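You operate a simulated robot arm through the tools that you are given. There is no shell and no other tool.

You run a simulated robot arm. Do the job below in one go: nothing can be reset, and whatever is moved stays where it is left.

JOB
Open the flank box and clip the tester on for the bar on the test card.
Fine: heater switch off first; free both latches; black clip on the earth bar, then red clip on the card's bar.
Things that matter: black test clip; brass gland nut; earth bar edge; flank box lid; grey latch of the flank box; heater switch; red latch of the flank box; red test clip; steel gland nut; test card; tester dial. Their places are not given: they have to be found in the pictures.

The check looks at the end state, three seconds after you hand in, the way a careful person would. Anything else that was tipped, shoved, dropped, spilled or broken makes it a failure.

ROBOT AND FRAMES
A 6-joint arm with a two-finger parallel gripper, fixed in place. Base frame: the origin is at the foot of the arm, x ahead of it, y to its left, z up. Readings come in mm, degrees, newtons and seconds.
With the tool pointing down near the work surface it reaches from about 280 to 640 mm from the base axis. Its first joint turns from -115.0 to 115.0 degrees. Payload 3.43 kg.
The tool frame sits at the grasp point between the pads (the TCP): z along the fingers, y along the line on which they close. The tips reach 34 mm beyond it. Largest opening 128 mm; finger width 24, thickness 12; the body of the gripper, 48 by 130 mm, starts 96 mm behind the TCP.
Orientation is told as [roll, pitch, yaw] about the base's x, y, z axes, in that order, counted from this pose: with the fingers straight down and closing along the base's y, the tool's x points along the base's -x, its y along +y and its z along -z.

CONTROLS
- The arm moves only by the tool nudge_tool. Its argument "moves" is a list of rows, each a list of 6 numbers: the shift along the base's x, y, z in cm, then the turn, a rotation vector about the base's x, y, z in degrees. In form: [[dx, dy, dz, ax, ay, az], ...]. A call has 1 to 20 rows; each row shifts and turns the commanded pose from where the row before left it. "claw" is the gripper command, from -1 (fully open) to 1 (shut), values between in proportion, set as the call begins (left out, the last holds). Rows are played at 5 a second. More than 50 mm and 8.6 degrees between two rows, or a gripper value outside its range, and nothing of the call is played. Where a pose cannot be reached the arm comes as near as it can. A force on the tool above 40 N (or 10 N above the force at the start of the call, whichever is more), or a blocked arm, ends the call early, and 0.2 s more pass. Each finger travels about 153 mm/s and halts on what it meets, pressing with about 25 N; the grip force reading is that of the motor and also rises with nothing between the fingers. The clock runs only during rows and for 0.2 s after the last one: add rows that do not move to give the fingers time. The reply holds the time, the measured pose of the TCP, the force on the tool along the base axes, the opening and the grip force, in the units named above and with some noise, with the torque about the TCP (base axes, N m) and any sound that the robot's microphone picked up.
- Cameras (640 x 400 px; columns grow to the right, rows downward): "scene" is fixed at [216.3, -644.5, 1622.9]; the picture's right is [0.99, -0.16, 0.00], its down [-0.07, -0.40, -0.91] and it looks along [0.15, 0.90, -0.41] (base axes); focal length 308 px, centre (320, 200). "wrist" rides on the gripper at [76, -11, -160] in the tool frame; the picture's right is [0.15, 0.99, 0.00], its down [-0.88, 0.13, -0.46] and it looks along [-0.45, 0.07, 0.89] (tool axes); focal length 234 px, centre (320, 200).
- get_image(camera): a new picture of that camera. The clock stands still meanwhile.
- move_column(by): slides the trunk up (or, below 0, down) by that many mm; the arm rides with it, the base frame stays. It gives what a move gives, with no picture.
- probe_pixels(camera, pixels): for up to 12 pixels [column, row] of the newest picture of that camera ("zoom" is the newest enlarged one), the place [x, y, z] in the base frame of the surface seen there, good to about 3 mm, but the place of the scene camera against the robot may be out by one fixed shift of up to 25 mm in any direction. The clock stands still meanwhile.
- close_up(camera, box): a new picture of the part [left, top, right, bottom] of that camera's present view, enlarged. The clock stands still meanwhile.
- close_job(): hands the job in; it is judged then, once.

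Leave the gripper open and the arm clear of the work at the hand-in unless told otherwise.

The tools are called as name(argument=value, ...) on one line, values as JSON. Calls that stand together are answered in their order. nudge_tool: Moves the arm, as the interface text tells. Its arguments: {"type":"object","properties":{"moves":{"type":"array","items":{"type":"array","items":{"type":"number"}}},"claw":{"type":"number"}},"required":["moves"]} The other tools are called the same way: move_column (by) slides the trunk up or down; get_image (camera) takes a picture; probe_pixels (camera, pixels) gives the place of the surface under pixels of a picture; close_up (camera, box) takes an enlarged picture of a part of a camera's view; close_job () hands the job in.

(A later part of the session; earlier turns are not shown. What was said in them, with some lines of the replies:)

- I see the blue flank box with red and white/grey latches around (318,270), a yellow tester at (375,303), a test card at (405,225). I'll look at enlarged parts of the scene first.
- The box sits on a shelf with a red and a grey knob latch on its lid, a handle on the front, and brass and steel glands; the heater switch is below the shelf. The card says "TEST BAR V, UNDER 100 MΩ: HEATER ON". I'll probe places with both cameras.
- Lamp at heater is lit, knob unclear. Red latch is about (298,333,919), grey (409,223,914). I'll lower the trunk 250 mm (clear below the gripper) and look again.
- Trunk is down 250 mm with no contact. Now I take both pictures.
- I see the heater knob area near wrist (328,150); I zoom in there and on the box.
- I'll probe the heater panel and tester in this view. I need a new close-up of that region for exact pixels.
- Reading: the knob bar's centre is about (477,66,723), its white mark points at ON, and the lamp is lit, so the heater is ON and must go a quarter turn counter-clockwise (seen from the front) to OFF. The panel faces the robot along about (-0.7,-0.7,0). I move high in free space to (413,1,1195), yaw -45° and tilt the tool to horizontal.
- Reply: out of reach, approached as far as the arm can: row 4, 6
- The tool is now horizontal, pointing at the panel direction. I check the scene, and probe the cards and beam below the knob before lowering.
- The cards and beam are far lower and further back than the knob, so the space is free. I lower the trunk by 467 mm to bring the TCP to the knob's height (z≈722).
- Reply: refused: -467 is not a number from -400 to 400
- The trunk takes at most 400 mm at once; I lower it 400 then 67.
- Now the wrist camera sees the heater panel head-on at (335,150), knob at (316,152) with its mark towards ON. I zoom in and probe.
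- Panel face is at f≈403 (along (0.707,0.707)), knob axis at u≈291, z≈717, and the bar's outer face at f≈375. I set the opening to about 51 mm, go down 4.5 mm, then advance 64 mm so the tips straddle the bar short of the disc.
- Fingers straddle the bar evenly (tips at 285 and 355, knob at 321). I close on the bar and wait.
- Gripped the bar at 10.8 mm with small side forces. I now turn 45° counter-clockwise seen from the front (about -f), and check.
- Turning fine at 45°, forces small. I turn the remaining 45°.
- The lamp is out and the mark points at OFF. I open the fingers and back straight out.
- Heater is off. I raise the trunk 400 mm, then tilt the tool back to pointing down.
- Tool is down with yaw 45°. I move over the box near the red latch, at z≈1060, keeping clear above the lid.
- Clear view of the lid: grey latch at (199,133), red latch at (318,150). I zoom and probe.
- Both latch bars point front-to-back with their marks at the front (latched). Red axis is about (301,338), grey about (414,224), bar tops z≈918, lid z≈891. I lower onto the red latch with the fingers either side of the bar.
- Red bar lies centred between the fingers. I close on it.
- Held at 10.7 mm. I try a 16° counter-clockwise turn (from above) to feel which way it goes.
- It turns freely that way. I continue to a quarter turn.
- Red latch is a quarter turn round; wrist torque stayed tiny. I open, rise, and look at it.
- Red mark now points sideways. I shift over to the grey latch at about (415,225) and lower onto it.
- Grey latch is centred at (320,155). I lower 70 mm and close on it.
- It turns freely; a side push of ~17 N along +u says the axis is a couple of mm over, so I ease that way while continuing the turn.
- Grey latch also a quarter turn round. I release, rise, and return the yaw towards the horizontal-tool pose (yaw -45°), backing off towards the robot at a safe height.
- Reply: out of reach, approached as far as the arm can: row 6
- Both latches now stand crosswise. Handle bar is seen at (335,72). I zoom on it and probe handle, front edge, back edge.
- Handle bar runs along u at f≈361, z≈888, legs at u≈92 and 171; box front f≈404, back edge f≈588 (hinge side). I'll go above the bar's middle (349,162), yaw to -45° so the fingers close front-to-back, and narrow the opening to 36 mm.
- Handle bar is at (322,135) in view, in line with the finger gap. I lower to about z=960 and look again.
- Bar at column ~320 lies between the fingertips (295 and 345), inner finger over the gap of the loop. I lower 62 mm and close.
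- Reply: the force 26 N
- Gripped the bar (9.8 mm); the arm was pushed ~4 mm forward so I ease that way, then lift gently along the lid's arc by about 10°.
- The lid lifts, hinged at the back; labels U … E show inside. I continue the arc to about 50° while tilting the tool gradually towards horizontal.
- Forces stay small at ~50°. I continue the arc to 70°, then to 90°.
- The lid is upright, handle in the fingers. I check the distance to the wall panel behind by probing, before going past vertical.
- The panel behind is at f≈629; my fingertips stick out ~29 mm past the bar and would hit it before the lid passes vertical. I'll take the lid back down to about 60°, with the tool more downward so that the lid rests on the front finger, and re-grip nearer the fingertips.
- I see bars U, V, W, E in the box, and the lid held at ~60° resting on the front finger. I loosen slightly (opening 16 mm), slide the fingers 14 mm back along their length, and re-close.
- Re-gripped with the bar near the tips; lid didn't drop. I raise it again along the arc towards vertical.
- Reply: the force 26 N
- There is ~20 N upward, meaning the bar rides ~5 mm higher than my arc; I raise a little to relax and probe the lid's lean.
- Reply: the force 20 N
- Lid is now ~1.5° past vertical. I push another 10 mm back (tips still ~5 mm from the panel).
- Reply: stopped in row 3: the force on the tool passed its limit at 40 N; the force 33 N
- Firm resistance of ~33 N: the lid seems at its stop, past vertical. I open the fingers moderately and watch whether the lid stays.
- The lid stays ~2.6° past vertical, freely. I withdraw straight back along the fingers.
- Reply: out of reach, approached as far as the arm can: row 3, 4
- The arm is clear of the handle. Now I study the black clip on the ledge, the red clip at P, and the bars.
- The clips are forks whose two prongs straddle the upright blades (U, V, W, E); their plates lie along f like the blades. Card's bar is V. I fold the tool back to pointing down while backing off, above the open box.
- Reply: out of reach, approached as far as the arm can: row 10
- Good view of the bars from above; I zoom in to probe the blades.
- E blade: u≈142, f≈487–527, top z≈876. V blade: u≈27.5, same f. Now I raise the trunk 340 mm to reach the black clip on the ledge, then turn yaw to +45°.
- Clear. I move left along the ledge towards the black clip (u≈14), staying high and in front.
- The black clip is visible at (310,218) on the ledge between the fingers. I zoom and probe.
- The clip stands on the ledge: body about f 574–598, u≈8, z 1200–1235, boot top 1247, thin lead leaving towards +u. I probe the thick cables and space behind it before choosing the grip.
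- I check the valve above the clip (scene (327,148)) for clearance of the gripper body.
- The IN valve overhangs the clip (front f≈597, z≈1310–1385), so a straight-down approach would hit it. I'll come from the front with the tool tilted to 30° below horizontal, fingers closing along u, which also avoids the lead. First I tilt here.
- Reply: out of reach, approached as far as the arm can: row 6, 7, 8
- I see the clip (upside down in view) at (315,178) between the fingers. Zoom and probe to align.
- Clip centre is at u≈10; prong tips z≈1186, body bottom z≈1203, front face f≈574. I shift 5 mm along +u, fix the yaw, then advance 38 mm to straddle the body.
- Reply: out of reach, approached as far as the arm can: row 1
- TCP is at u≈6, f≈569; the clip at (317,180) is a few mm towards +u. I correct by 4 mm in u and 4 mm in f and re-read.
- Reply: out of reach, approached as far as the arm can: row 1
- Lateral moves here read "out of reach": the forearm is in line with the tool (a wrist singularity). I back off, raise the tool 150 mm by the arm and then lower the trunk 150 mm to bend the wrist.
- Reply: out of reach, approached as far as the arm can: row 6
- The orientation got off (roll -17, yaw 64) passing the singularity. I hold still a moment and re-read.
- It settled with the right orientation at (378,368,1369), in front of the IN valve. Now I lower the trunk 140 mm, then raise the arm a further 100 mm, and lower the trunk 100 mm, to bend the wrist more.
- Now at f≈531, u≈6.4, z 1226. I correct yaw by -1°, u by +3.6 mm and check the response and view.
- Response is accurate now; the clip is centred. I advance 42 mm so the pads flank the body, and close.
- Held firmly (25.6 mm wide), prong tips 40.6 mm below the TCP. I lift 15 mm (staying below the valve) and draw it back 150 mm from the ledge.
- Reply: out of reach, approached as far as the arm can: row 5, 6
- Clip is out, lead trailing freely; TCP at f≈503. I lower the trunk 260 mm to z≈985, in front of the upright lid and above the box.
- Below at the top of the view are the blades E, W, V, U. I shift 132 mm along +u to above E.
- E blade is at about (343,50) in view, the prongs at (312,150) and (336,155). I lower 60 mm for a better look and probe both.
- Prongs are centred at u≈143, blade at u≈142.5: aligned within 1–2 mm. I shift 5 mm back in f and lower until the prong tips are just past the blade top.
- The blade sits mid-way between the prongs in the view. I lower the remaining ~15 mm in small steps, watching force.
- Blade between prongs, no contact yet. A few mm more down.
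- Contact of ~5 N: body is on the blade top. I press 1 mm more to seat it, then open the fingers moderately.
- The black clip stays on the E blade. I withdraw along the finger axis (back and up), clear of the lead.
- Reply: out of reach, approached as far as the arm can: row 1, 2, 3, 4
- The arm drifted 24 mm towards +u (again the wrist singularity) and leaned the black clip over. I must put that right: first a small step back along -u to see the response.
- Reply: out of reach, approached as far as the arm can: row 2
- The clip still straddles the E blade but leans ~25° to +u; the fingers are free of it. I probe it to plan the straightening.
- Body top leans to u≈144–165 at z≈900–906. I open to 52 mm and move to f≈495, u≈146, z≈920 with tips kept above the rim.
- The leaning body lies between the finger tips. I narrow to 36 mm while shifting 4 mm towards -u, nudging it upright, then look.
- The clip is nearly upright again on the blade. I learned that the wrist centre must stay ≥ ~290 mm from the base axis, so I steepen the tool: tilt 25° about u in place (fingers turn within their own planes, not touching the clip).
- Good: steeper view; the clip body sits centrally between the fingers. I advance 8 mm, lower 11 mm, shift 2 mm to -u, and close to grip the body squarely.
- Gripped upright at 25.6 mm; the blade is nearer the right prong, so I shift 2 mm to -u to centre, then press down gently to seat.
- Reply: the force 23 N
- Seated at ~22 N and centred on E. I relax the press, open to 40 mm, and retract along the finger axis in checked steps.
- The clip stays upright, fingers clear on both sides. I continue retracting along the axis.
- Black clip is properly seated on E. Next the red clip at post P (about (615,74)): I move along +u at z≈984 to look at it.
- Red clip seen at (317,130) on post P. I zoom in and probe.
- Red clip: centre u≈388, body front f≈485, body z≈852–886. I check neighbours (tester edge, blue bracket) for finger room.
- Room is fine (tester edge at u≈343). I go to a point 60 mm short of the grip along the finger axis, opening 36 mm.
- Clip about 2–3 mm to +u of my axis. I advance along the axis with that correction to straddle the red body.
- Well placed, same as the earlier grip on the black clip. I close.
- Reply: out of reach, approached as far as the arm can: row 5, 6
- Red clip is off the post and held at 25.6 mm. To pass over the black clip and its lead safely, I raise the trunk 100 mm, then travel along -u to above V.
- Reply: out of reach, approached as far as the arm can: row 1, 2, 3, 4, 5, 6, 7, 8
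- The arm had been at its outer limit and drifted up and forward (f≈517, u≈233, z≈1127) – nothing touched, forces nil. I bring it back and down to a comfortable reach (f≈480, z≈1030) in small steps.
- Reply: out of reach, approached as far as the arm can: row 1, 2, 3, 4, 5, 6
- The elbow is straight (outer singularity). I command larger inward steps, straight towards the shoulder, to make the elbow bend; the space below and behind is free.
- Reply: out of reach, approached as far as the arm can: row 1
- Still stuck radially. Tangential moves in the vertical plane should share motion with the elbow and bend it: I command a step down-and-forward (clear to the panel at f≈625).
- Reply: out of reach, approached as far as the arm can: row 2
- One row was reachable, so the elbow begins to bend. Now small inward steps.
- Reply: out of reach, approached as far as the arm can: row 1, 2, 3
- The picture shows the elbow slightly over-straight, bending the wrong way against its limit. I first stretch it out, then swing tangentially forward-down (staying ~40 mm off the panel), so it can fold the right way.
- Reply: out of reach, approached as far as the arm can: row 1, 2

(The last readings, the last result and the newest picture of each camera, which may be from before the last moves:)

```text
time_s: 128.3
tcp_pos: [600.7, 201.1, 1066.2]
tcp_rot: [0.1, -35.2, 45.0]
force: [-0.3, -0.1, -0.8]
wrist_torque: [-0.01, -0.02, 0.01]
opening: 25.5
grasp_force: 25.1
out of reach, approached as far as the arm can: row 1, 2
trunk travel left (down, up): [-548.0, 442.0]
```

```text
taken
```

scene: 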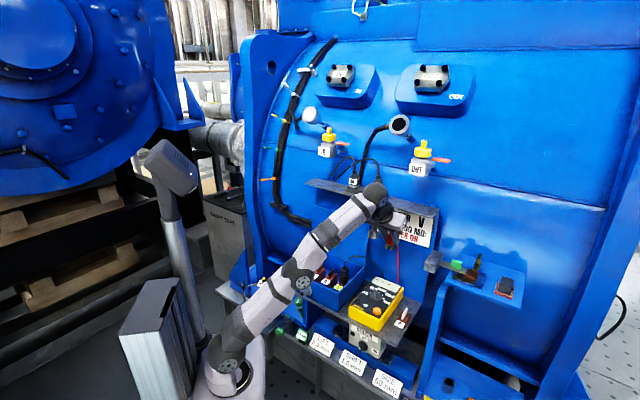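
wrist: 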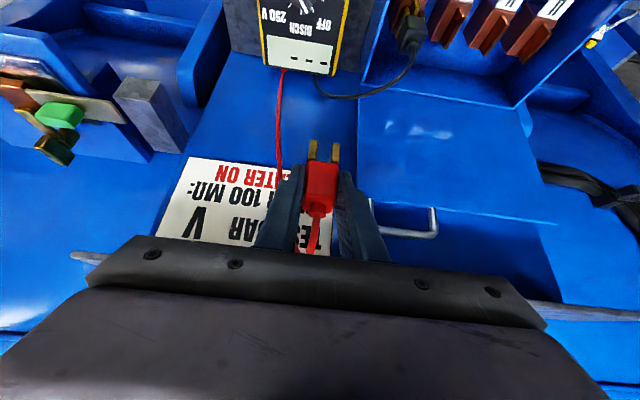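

Both radial directions are blocked (elbow exactly straight) while tangential moves work. I raise the trunk 60 mm for clearance, then swing the wrist forward-down while turning the tool upright (tilt 35°→0), which keeps the clip off the wall.

move_column(by=60)

nudge_tool(moves=[[0, -1.68, -3.2, -4.95, 4.95, 0], [0, -1.68, -3.2, -4.95, 4.95, 0], [0, 0, 0, 0, 0, 0]])

```text
time_s: 129.3
tcp_pos: [600.1, 200.3, 1126.8]
tcp_rot: [-0.1, -35.2, 44.9]
force: [-0.1, -0.8, 0.1]
wrist_torque: [-0.01, 0.02, 0.02]
opening: 25.4
grasp_force: 25.6
trunk travel left (down, up): [-608.0, 382.0]
```

```text
time_s: 130.1
tcp_pos: [595.4, 166.7, 1056.7]
tcp_rot: [0.1, -21.0, 44.9]
force: [0.3, -0.2, -0.9]
wrist_torque: [0.03, 0.02, 0.03]
opening: 26.0
grasp_force: 25.5
out of reach, approached as far as the arm can: row 1
trunk travel left (down, up): [-608.0, 382.0]
```

That works; the elbow is folding. I continue two more such steps, then straight down a little.

nudge_tool(moves=[[-0.3, -1.5, -2.5, -4.95, 4.95, 0], [-0.3, -1.5, -2.5, -4.95, 4.95, 0], [-0.5, -0.2, -1.5, 0, 0, 0], [0, 0, 0, 0, 0, 0]])

get_image(camera="scene")

get_image(camera="wrist")

```text
time_s: 131.1
tcp_pos: [579.0, 130.6, 996.3]
tcp_rot: [0.3, -6.7, 45.0]
force: [-0.3, 0.4, -0.4]
wrist_torque: [0.01, 0.01, 0.04]
opening: 25.7
grasp_force: 25.0
out of reach, approached as far as the arm can: row 1, 2, 3
trunk travel left (down, up): [-608.0, 382.0]
```

```text
taken
```

scene: 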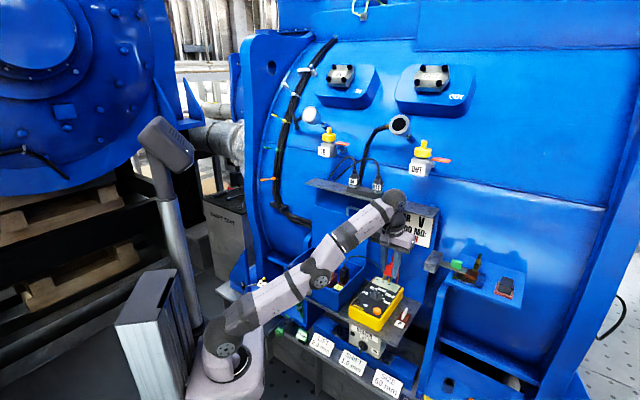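

```text
taken
```

wrist: 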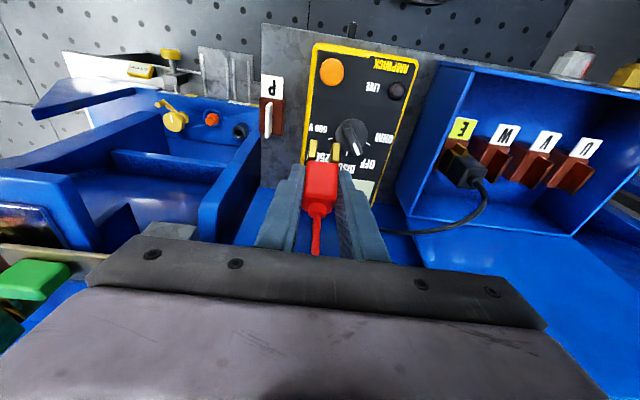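

The arm now is elbow-down (elbow at (320,278) lies under the shoulder–wrist line). To get back to elbow-up I use the free space in front: first swing the wrist up and back (tool upright), stretch out there, then come down along the outer arc. First the swing up/back.

nudge_tool(moves=[[-2.64, -0.56, 1.9, -0.95, 0.95, 0], [-2.64, -0.56, 1.9, -0.95, 0.95, 0], [-2.64, -0.56, 1.85, -0.95, 0.95, 0], [-2.64, -0.56, 1.8, -0.95, 0.95, 0], [-2.64, -0.56, 1.75, -0.95, 0.95, 0], [0, 0, 0, 0, 0, 0]])

get_image(camera="scene")

```text
time_s: 132.5
tcp_pos: [483.8, 112.5, 1064.8]
tcp_rot: [0.0, -0.4, 45.0]
force: [0.2, 0.6, -1.0]
wrist_torque: [0.02, -0.03, 0.01]
opening: 25.6
grasp_force: 24.8
out of reach, approached as far as the arm can: row 1, 2
trunk travel left (down, up): [-608.0, 382.0]
```

```text
taken
```

scene: 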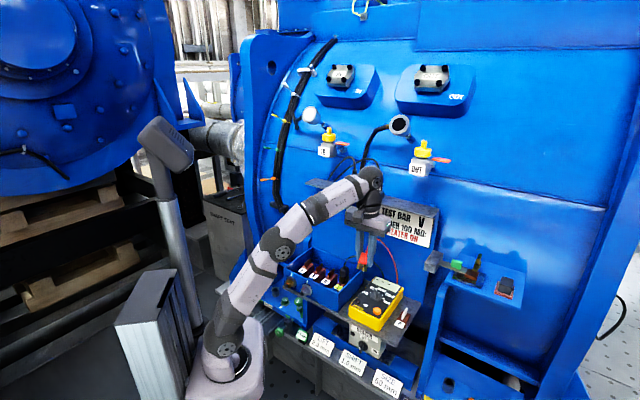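

The elbow is up again (elbow (278,248) above the line). Now I travel over to above V (u≈26, f≈470) at z≈1065, upright tool.

nudge_tool(moves=[[-2.22, 3.36, 0, 0, 0, 0], [-2.22, 3.36, 0, 0, 0, 0], [-2.22, 3.36, 0, 0, 0, 0]])

nudge_tool(moves=[[-2.22, 3.36, 0, 0, 0, 0], [-2.22, 3.36, 0, 0, 0, 0], [-2.22, 3.36, 0, 0, 0, 0], [0, 0, 0, 0, 0, 0]])

get_image(camera="wrist")

```text
time_s: 133.3
tcp_pos: [412.8, 214.0, 1068.6]
tcp_rot: [0.0, -0.3, 45.0]
force: [0.0, 0.3, -0.2]
wrist_torque: [0.02, 0.02, 0.01]
opening: 25.8
grasp_force: 24.6
trunk travel left (down, up): [-608.0, 382.0]
```

```text
time_s: 134.3
tcp_pos: [347.6, 316.0, 1068.7]
tcp_rot: [0.0, -0.6, 45.1]
force: [0.4, 1.2, 0.0]
wrist_torque: [0.01, -0.03, 0.01]
opening: 25.6
grasp_force: 25.1
trunk travel left (down, up): [-608.0, 382.0]
```

```text
taken
```

wrist: 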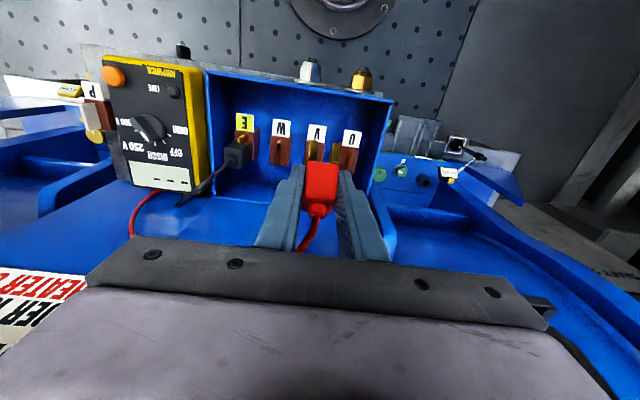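

Exact motion now. I tilt the tool back to 35° so that the clip hangs upright.

nudge_tool(moves=[[0, 0, 0, 5.02, -5.02, 0], [0, 0, 0, 5.02, -5.02, 0], [0, 0, 0, 5.02, -5.02, 0], [0, 0, 0, 5.02, -5.02, 0], [0, 0, 0, 5.02, -5.02, 0], [0, 0, 0, 0, 0, 0]])

get_image(camera="scene")

get_image(camera="wrist")

```text
time_s: 135.7
tcp_pos: [349.6, 316.5, 1067.6]
tcp_rot: [0.0, -36.0, 45.0]
force: [-0.7, -0.8, 0.3]
wrist_torque: [-0.04, -0.03, 0.01]
opening: 25.6
grasp_force: 25.2
trunk travel left (down, up): [-608.0, 382.0]
```

```text
taken
```

scene: 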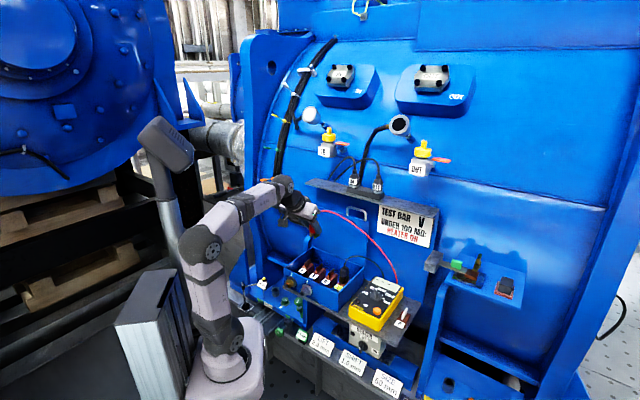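

```text
taken
```

wrist: 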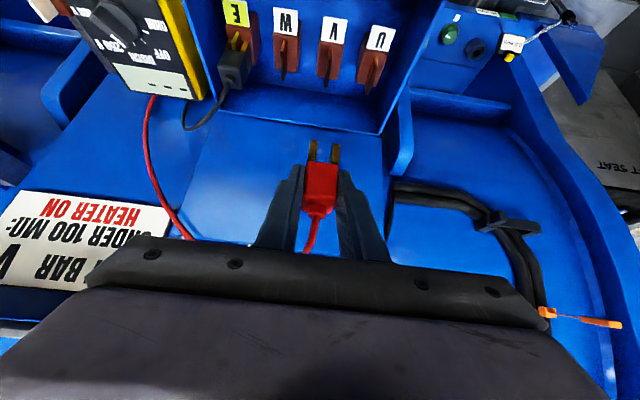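

Clip upright, V blade in view at (328,75). I lower the trunk 110 mm and trim tilt by -0.9°, u by +2.6 and f by +25.

move_column(by=-110)

nudge_tool(moves=[[0.98, 0.78, 0, -0.6, 0.6, 0], [0.98, 0.78, 0, 0, 0, 0], [0, 0, 0, 0, 0, 0]])

get_image(camera="wrist")

close_up(camera="wrist", box=[260, 60, 400, 200])

```text
time_s: 137.2
tcp_pos: [349.4, 315.9, 958.4]
tcp_rot: [0.0, -36.1, 45.0]
force: [-0.7, 0.1, -1.2]
wrist_torque: [0.0, 0.02, 0.02]
opening: 25.9
grasp_force: 25.1
trunk travel left (down, up): [-498.0, 492.0]
```

```text
time_s: 138.0
tcp_pos: [370.8, 329.2, 959.6]
tcp_rot: [0.0, -35.2, 45.0]
force: [0.2, 0.6, -1.1]
wrist_torque: [-0.02, 0.03, 0.01]
opening: 25.7
grasp_force: 25.1
trunk travel left (down, up): [-498.0, 492.0]
```

```text
taken
```

wrist: 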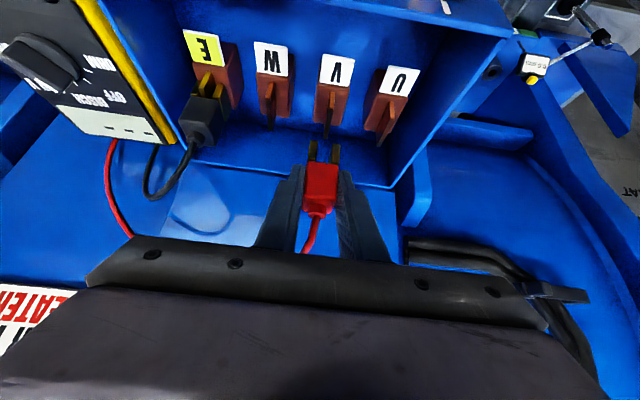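

```text
2.86 times, centred on (330, 130) of wrist
```

zoom: 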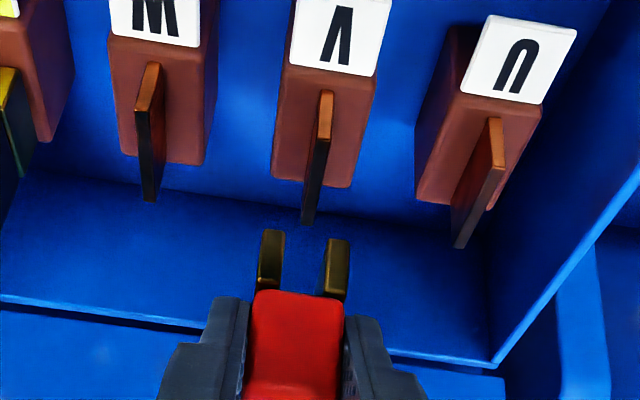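

I probe V's blade and the prongs.

probe_pixels(camera="zoom", pixels=[[326, 105], [323, 130], [315, 170], [308, 205], [272, 240], [268, 270], [339, 248], [335, 280], [297, 300], [160, 85], [150, 110]])

```text
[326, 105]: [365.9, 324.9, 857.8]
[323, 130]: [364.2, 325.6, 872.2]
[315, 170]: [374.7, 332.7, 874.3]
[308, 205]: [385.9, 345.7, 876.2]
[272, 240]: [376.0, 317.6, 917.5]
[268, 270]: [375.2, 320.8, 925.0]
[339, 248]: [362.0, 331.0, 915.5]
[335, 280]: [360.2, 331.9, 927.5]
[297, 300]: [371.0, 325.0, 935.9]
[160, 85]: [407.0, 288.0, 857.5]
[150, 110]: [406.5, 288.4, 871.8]
```

V blade u≈28.6; prongs centred u≈30.5. I correct -2 mm in u and +4 mm in f, and lower to just above the blade for a check.

nudge_tool(moves=[[0.14, 0.42, 0, 0, 0, 0], [0, 0, -1.2, 0, 0, 0], [0, 0, -1.2, 0, 0, 0], [0, 0, -1.2, 0, 0, 0], [0, 0, 0, 0, 0, 0]])

close_up(camera="wrist", box=[260, 60, 400, 200])

close_up(camera="scene", box=[280, 230, 390, 310])

```text
time_s: 139.2
tcp_pos: [372.9, 335.7, 922.4]
tcp_rot: [0.0, -35.2, 45.0]
force: [0.5, 0.3, -1.4]
wrist_torque: [-0.02, 0.02, 0.02]
opening: 25.7
grasp_force: 25.4
trunk travel left (down, up): [-498.0, 492.0]
```

```text
2.86 times, centred on (330, 130) of wrist
```

zoom: 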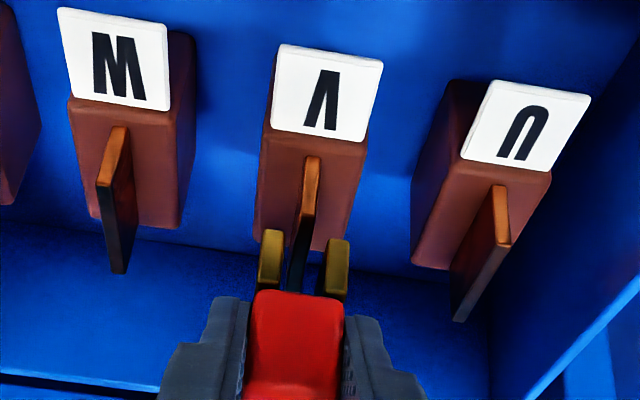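

```text
5.00 times, centred on (335, 270) of scene
```

zoom: 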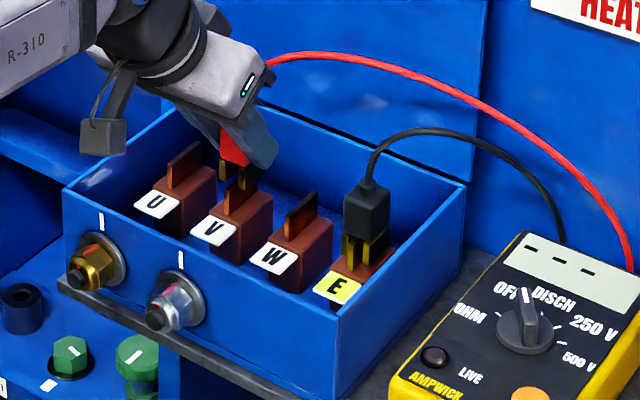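

Blade runs midway between the prongs. I lower 16 mm, then in small steps until contact.

nudge_tool(moves=[[0, 0, -0.6, 0, 0, 0], [0, 0, -0.5, 0, 0, 0], [0, 0, -0.5, 0, 0, 0], [0, 0, 0, 0, 0, 0]])

nudge_tool(moves=[[0, 0, -0.2, 0, 0, 0], [0, 0, -0.2, 0, 0, 0], [0, 0, 0, 0, 0, 0]])

close_up(camera="wrist", box=[260, 60, 400, 200])

```text
time_s: 140.2
tcp_pos: [372.2, 335.7, 906.3]
tcp_rot: [0.0, -35.2, 45.0]
force: [-1.2, -0.2, -0.5]
wrist_torque: [0.02, 0.02, -0.02]
opening: 25.5
grasp_force: 25.1
trunk travel left (down, up): [-498.0, 492.0]
```

```text
time_s: 141.0
tcp_pos: [372.6, 336.0, 903.5]
tcp_rot: [0.0, -35.2, 45.0]
force: [1.8, -0.6, 4.5]
wrist_torque: [0.02, -0.09, -0.04]
opening: 25.5
grasp_force: 25.1
trunk travel left (down, up): [-498.0, 492.0]
```

```text
2.86 times, centred on (330, 130) of wrist
```

zoom: 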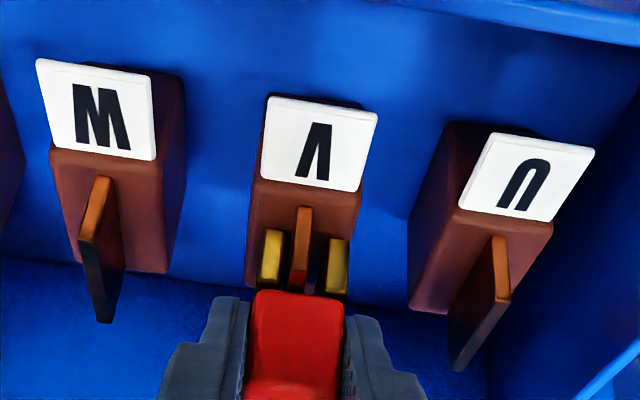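

Contact (4.5 N) with V's blade between both prongs. I press 3 mm more to seat it, then relax and open.

nudge_tool(moves=[[0, 0, -0.15, 0, 0, 0], [0, 0, -0.15, 0, 0, 0], [0, 0, 0, 0, 0, 0]])

nudge_tool(claw=0.36, moves=[[0, 0, 0.3, 0, 0, 0], [0, 0, 0, 0, 0, 0], [0, 0, 0, 0, 0, 0], [-0.4, -0.4, 0.82, 0, 0, 0], [-0.4, -0.4, 0.82, 0, 0, 0], [0, 0, 0, 0, 0, 0]])

get_image(camera="wrist")

```text
time_s: 141.8
tcp_pos: [371.1, 334.6, 902.9]
tcp_rot: [0.1, -35.7, 44.9]
force: [0.5, 3.0, 22.3]
wrist_torque: [-0.04, 0.0, 0.03]
opening: 25.8
grasp_force: 25.0
trunk travel left (down, up): [-498.0, 492.0]
```

```text
time_s: 143.2
tcp_pos: [362.7, 326.5, 918.4]
tcp_rot: [-0.1, -35.1, 45.0]
force: [-0.5, -0.3, 0.8]
wrist_torque: [0.02, -0.04, -0.01]
opening: 40.9
grasp_force: 0.0
trunk travel left (down, up): [-498.0, 492.0]
```

```text
taken
```

wrist: 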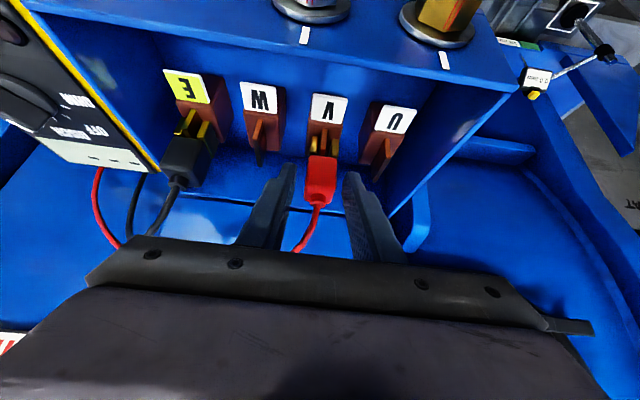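

Red clip stands on V. I retract 60 mm further along the axis, then raise by the trunk.

nudge_tool(moves=[[-0.81, -0.81, 1.64, 0, 0, 0], [-0.81, -0.81, 1.64, 0, 0, 0], [-0.6, -0.6, 1.3, 0, 0, 0], [0, 0, 0, 0, 0, 0]])

move_column(by=150)

get_image(camera="wrist")

get_image(camera="scene")

close_up(camera="scene", box=[280, 230, 420, 330])

```text
time_s: 144.2
tcp_pos: [342.6, 306.2, 965.2]
tcp_rot: [0.1, -35.0, 45.0]
force: [-0.2, -0.2, 0.0]
wrist_torque: [0.02, -0.01, 0.02]
opening: 40.9
grasp_force: 0.0
trunk travel left (down, up): [-498.0, 492.0]
```

```text
time_s: 145.9
tcp_pos: [342.5, 304.6, 1115.5]
tcp_rot: [0.0, -35.2, 45.0]
force: [-1.1, 0.2, 0.3]
wrist_torque: [-0.04, -0.02, 0.02]
opening: 40.8
grasp_force: 0.0
trunk travel left (down, up): [-648.0, 342.0]
```

```text
taken
```

wrist: 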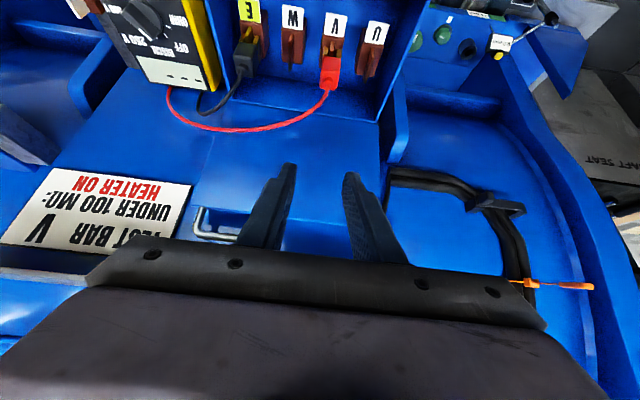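

```text
taken
```

scene: 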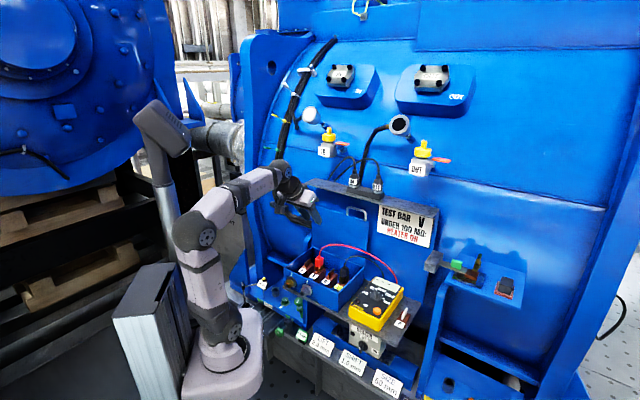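

```text
4.00 times, centred on (350, 280) of scene
```

zoom: 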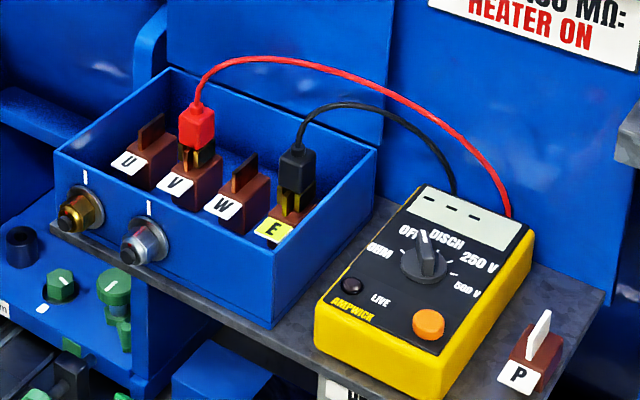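

Both clips are on: black on E, red on V. I verify details: clips, heater switch, lid, tester.

close_up(camera="wrist", box=[225, 0, 405, 125])

close_up(camera="scene", box=[335, 270, 415, 370])

close_up(camera="scene", box=[290, 130, 450, 240])

close_up(camera="scene", box=[285, 240, 375, 305])

```text
3.20 times, centred on (315, 62) of wrist
```

zoom: 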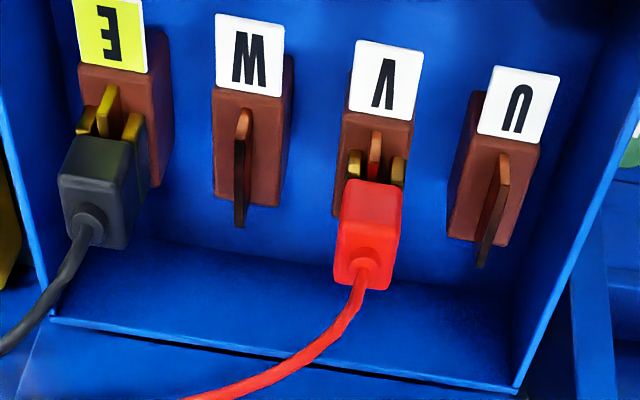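

```text
4.00 times, centred on (375, 320) of scene
```

zoom: 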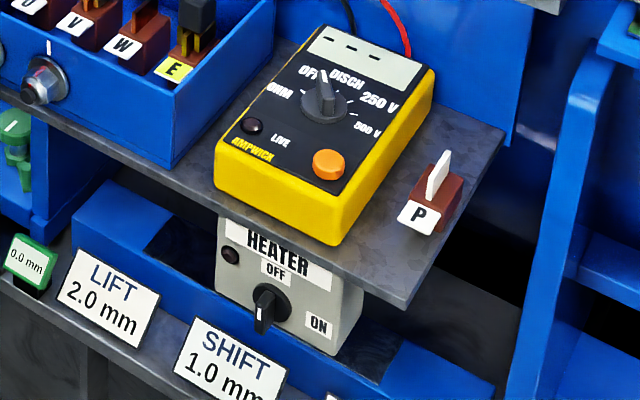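

```text
3.64 times, centred on (370, 185) of scene
```

zoom: 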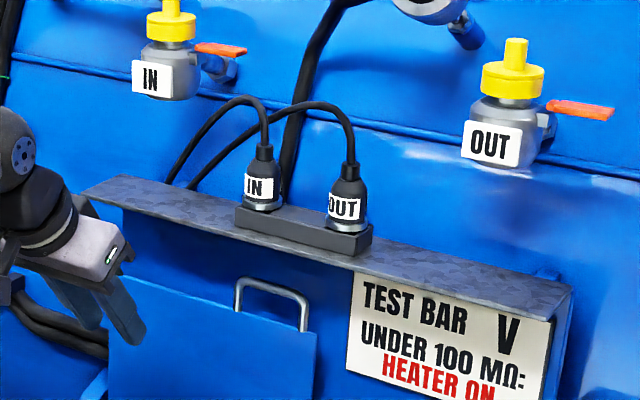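

```text
6.15 times, centred on (330, 272) of scene
```

zoom: 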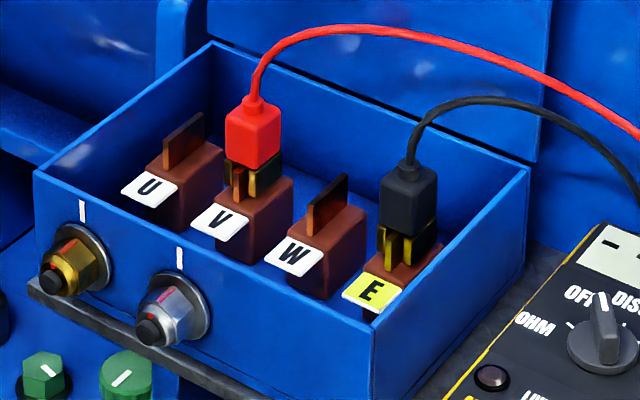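

Everything looks right: heater at OFF with lamp out, lid standing open, black on E, red on V, tester and its dial untouched, post P empty. I move the arm clear (tool upright, back and up) with the gripper open.

nudge_tool(moves=[[-0.8, -0.8, 0, -4.95, 4.95, 0], [-0.8, -0.8, 0, -4.95, 4.95, 0], [-0.8, -0.8, 0, -4.95, 4.95, 0], [-0.8, -0.8, 0, -4.95, 4.95, 0], [-0.8, -0.8, 0, -4.95, 4.95, 0], [0, 0, 0, 0, 0, 0]])

move_column(by=150)

nudge_tool(claw=-1, moves=[[0, 0, 0, 0, 0, 0], [0, 0, 0, 0, 0, 0], [0, 0, 0, 0, 0, 0], [0, 0, 0, 0, 0, 0], [0, 0, 0, 0, 0, 0]])

get_image(camera="scene")

get_image(camera="wrist")

```text
time_s: 147.3
tcp_pos: [303.4, 264.2, 1115.2]
tcp_rot: [0.0, 0.0, 45.1]
force: [-0.3, -0.5, 0.6]
wrist_torque: [0.01, 0.05, -0.01]
opening: 41.1
grasp_force: 0.0
trunk travel left (down, up): [-648.0, 342.0]
```

```text
time_s: 149.1
tcp_pos: [303.5, 265.8, 1264.2]
tcp_rot: [-0.1, -0.1, 45.0]
force: [-0.1, 0.1, 0.6]
wrist_torque: [0.03, 0.02, -0.03]
opening: 41.0
grasp_force: 0.1
trunk travel left (down, up): [-798.0, 192.0]
```

```text
time_s: 150.3
tcp_pos: [303.6, 264.2, 1264.7]
tcp_rot: [0.0, -0.2, 45.0]
force: [0.1, 0.4, 0.5]
wrist_torque: [0.02, 0.02, 0.0]
opening: 128.1
grasp_force: 0.0
trunk travel left (down, up): [-798.0, 192.0]
```

```text
taken
```

scene: 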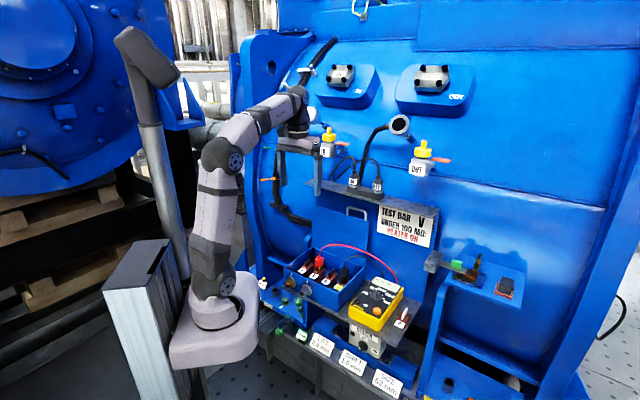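

```text
taken
```

wrist: 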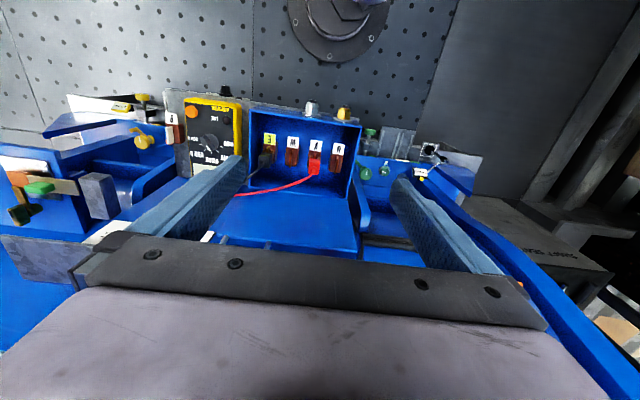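

The arm is clear, gripper fully open at 128 mm, lid open, both clips in place, heater off. I hand in the job.

close_job()

```text
The job is handed in.
```

The flank box is open and the tester is clipped on for bar V, the bar named on the test card. I handed the job in, and the check has not reported a result.

- **Heater:** I turned the switch to OFF first, and its lamp went out.
- **Box:** both latches are turned a quarter turn, and the lid stands open just past upright.
- **Black clip:** it is on the earth bar (E). As I drew back the first time, the arm drifted and tilted the clip to one side. I took hold of it again, straightened it and pressed it down; it looked upright and seated when I checked at the end.
- **Red clip:** it is on bar V, pressed down and looked seated. It went on after the black clip.
- **Arm:** on the way to V with the red clip the arm jammed at full stretch. I worked it free, and no contact force showed on the tool.

I did not turn the tester dial, so the display shows no reading. The card says heater on under 100 MΩ, but with no reading I left the heater off. I also left the gland nuts alone. The arm is clear of the work with the gripper fully open.
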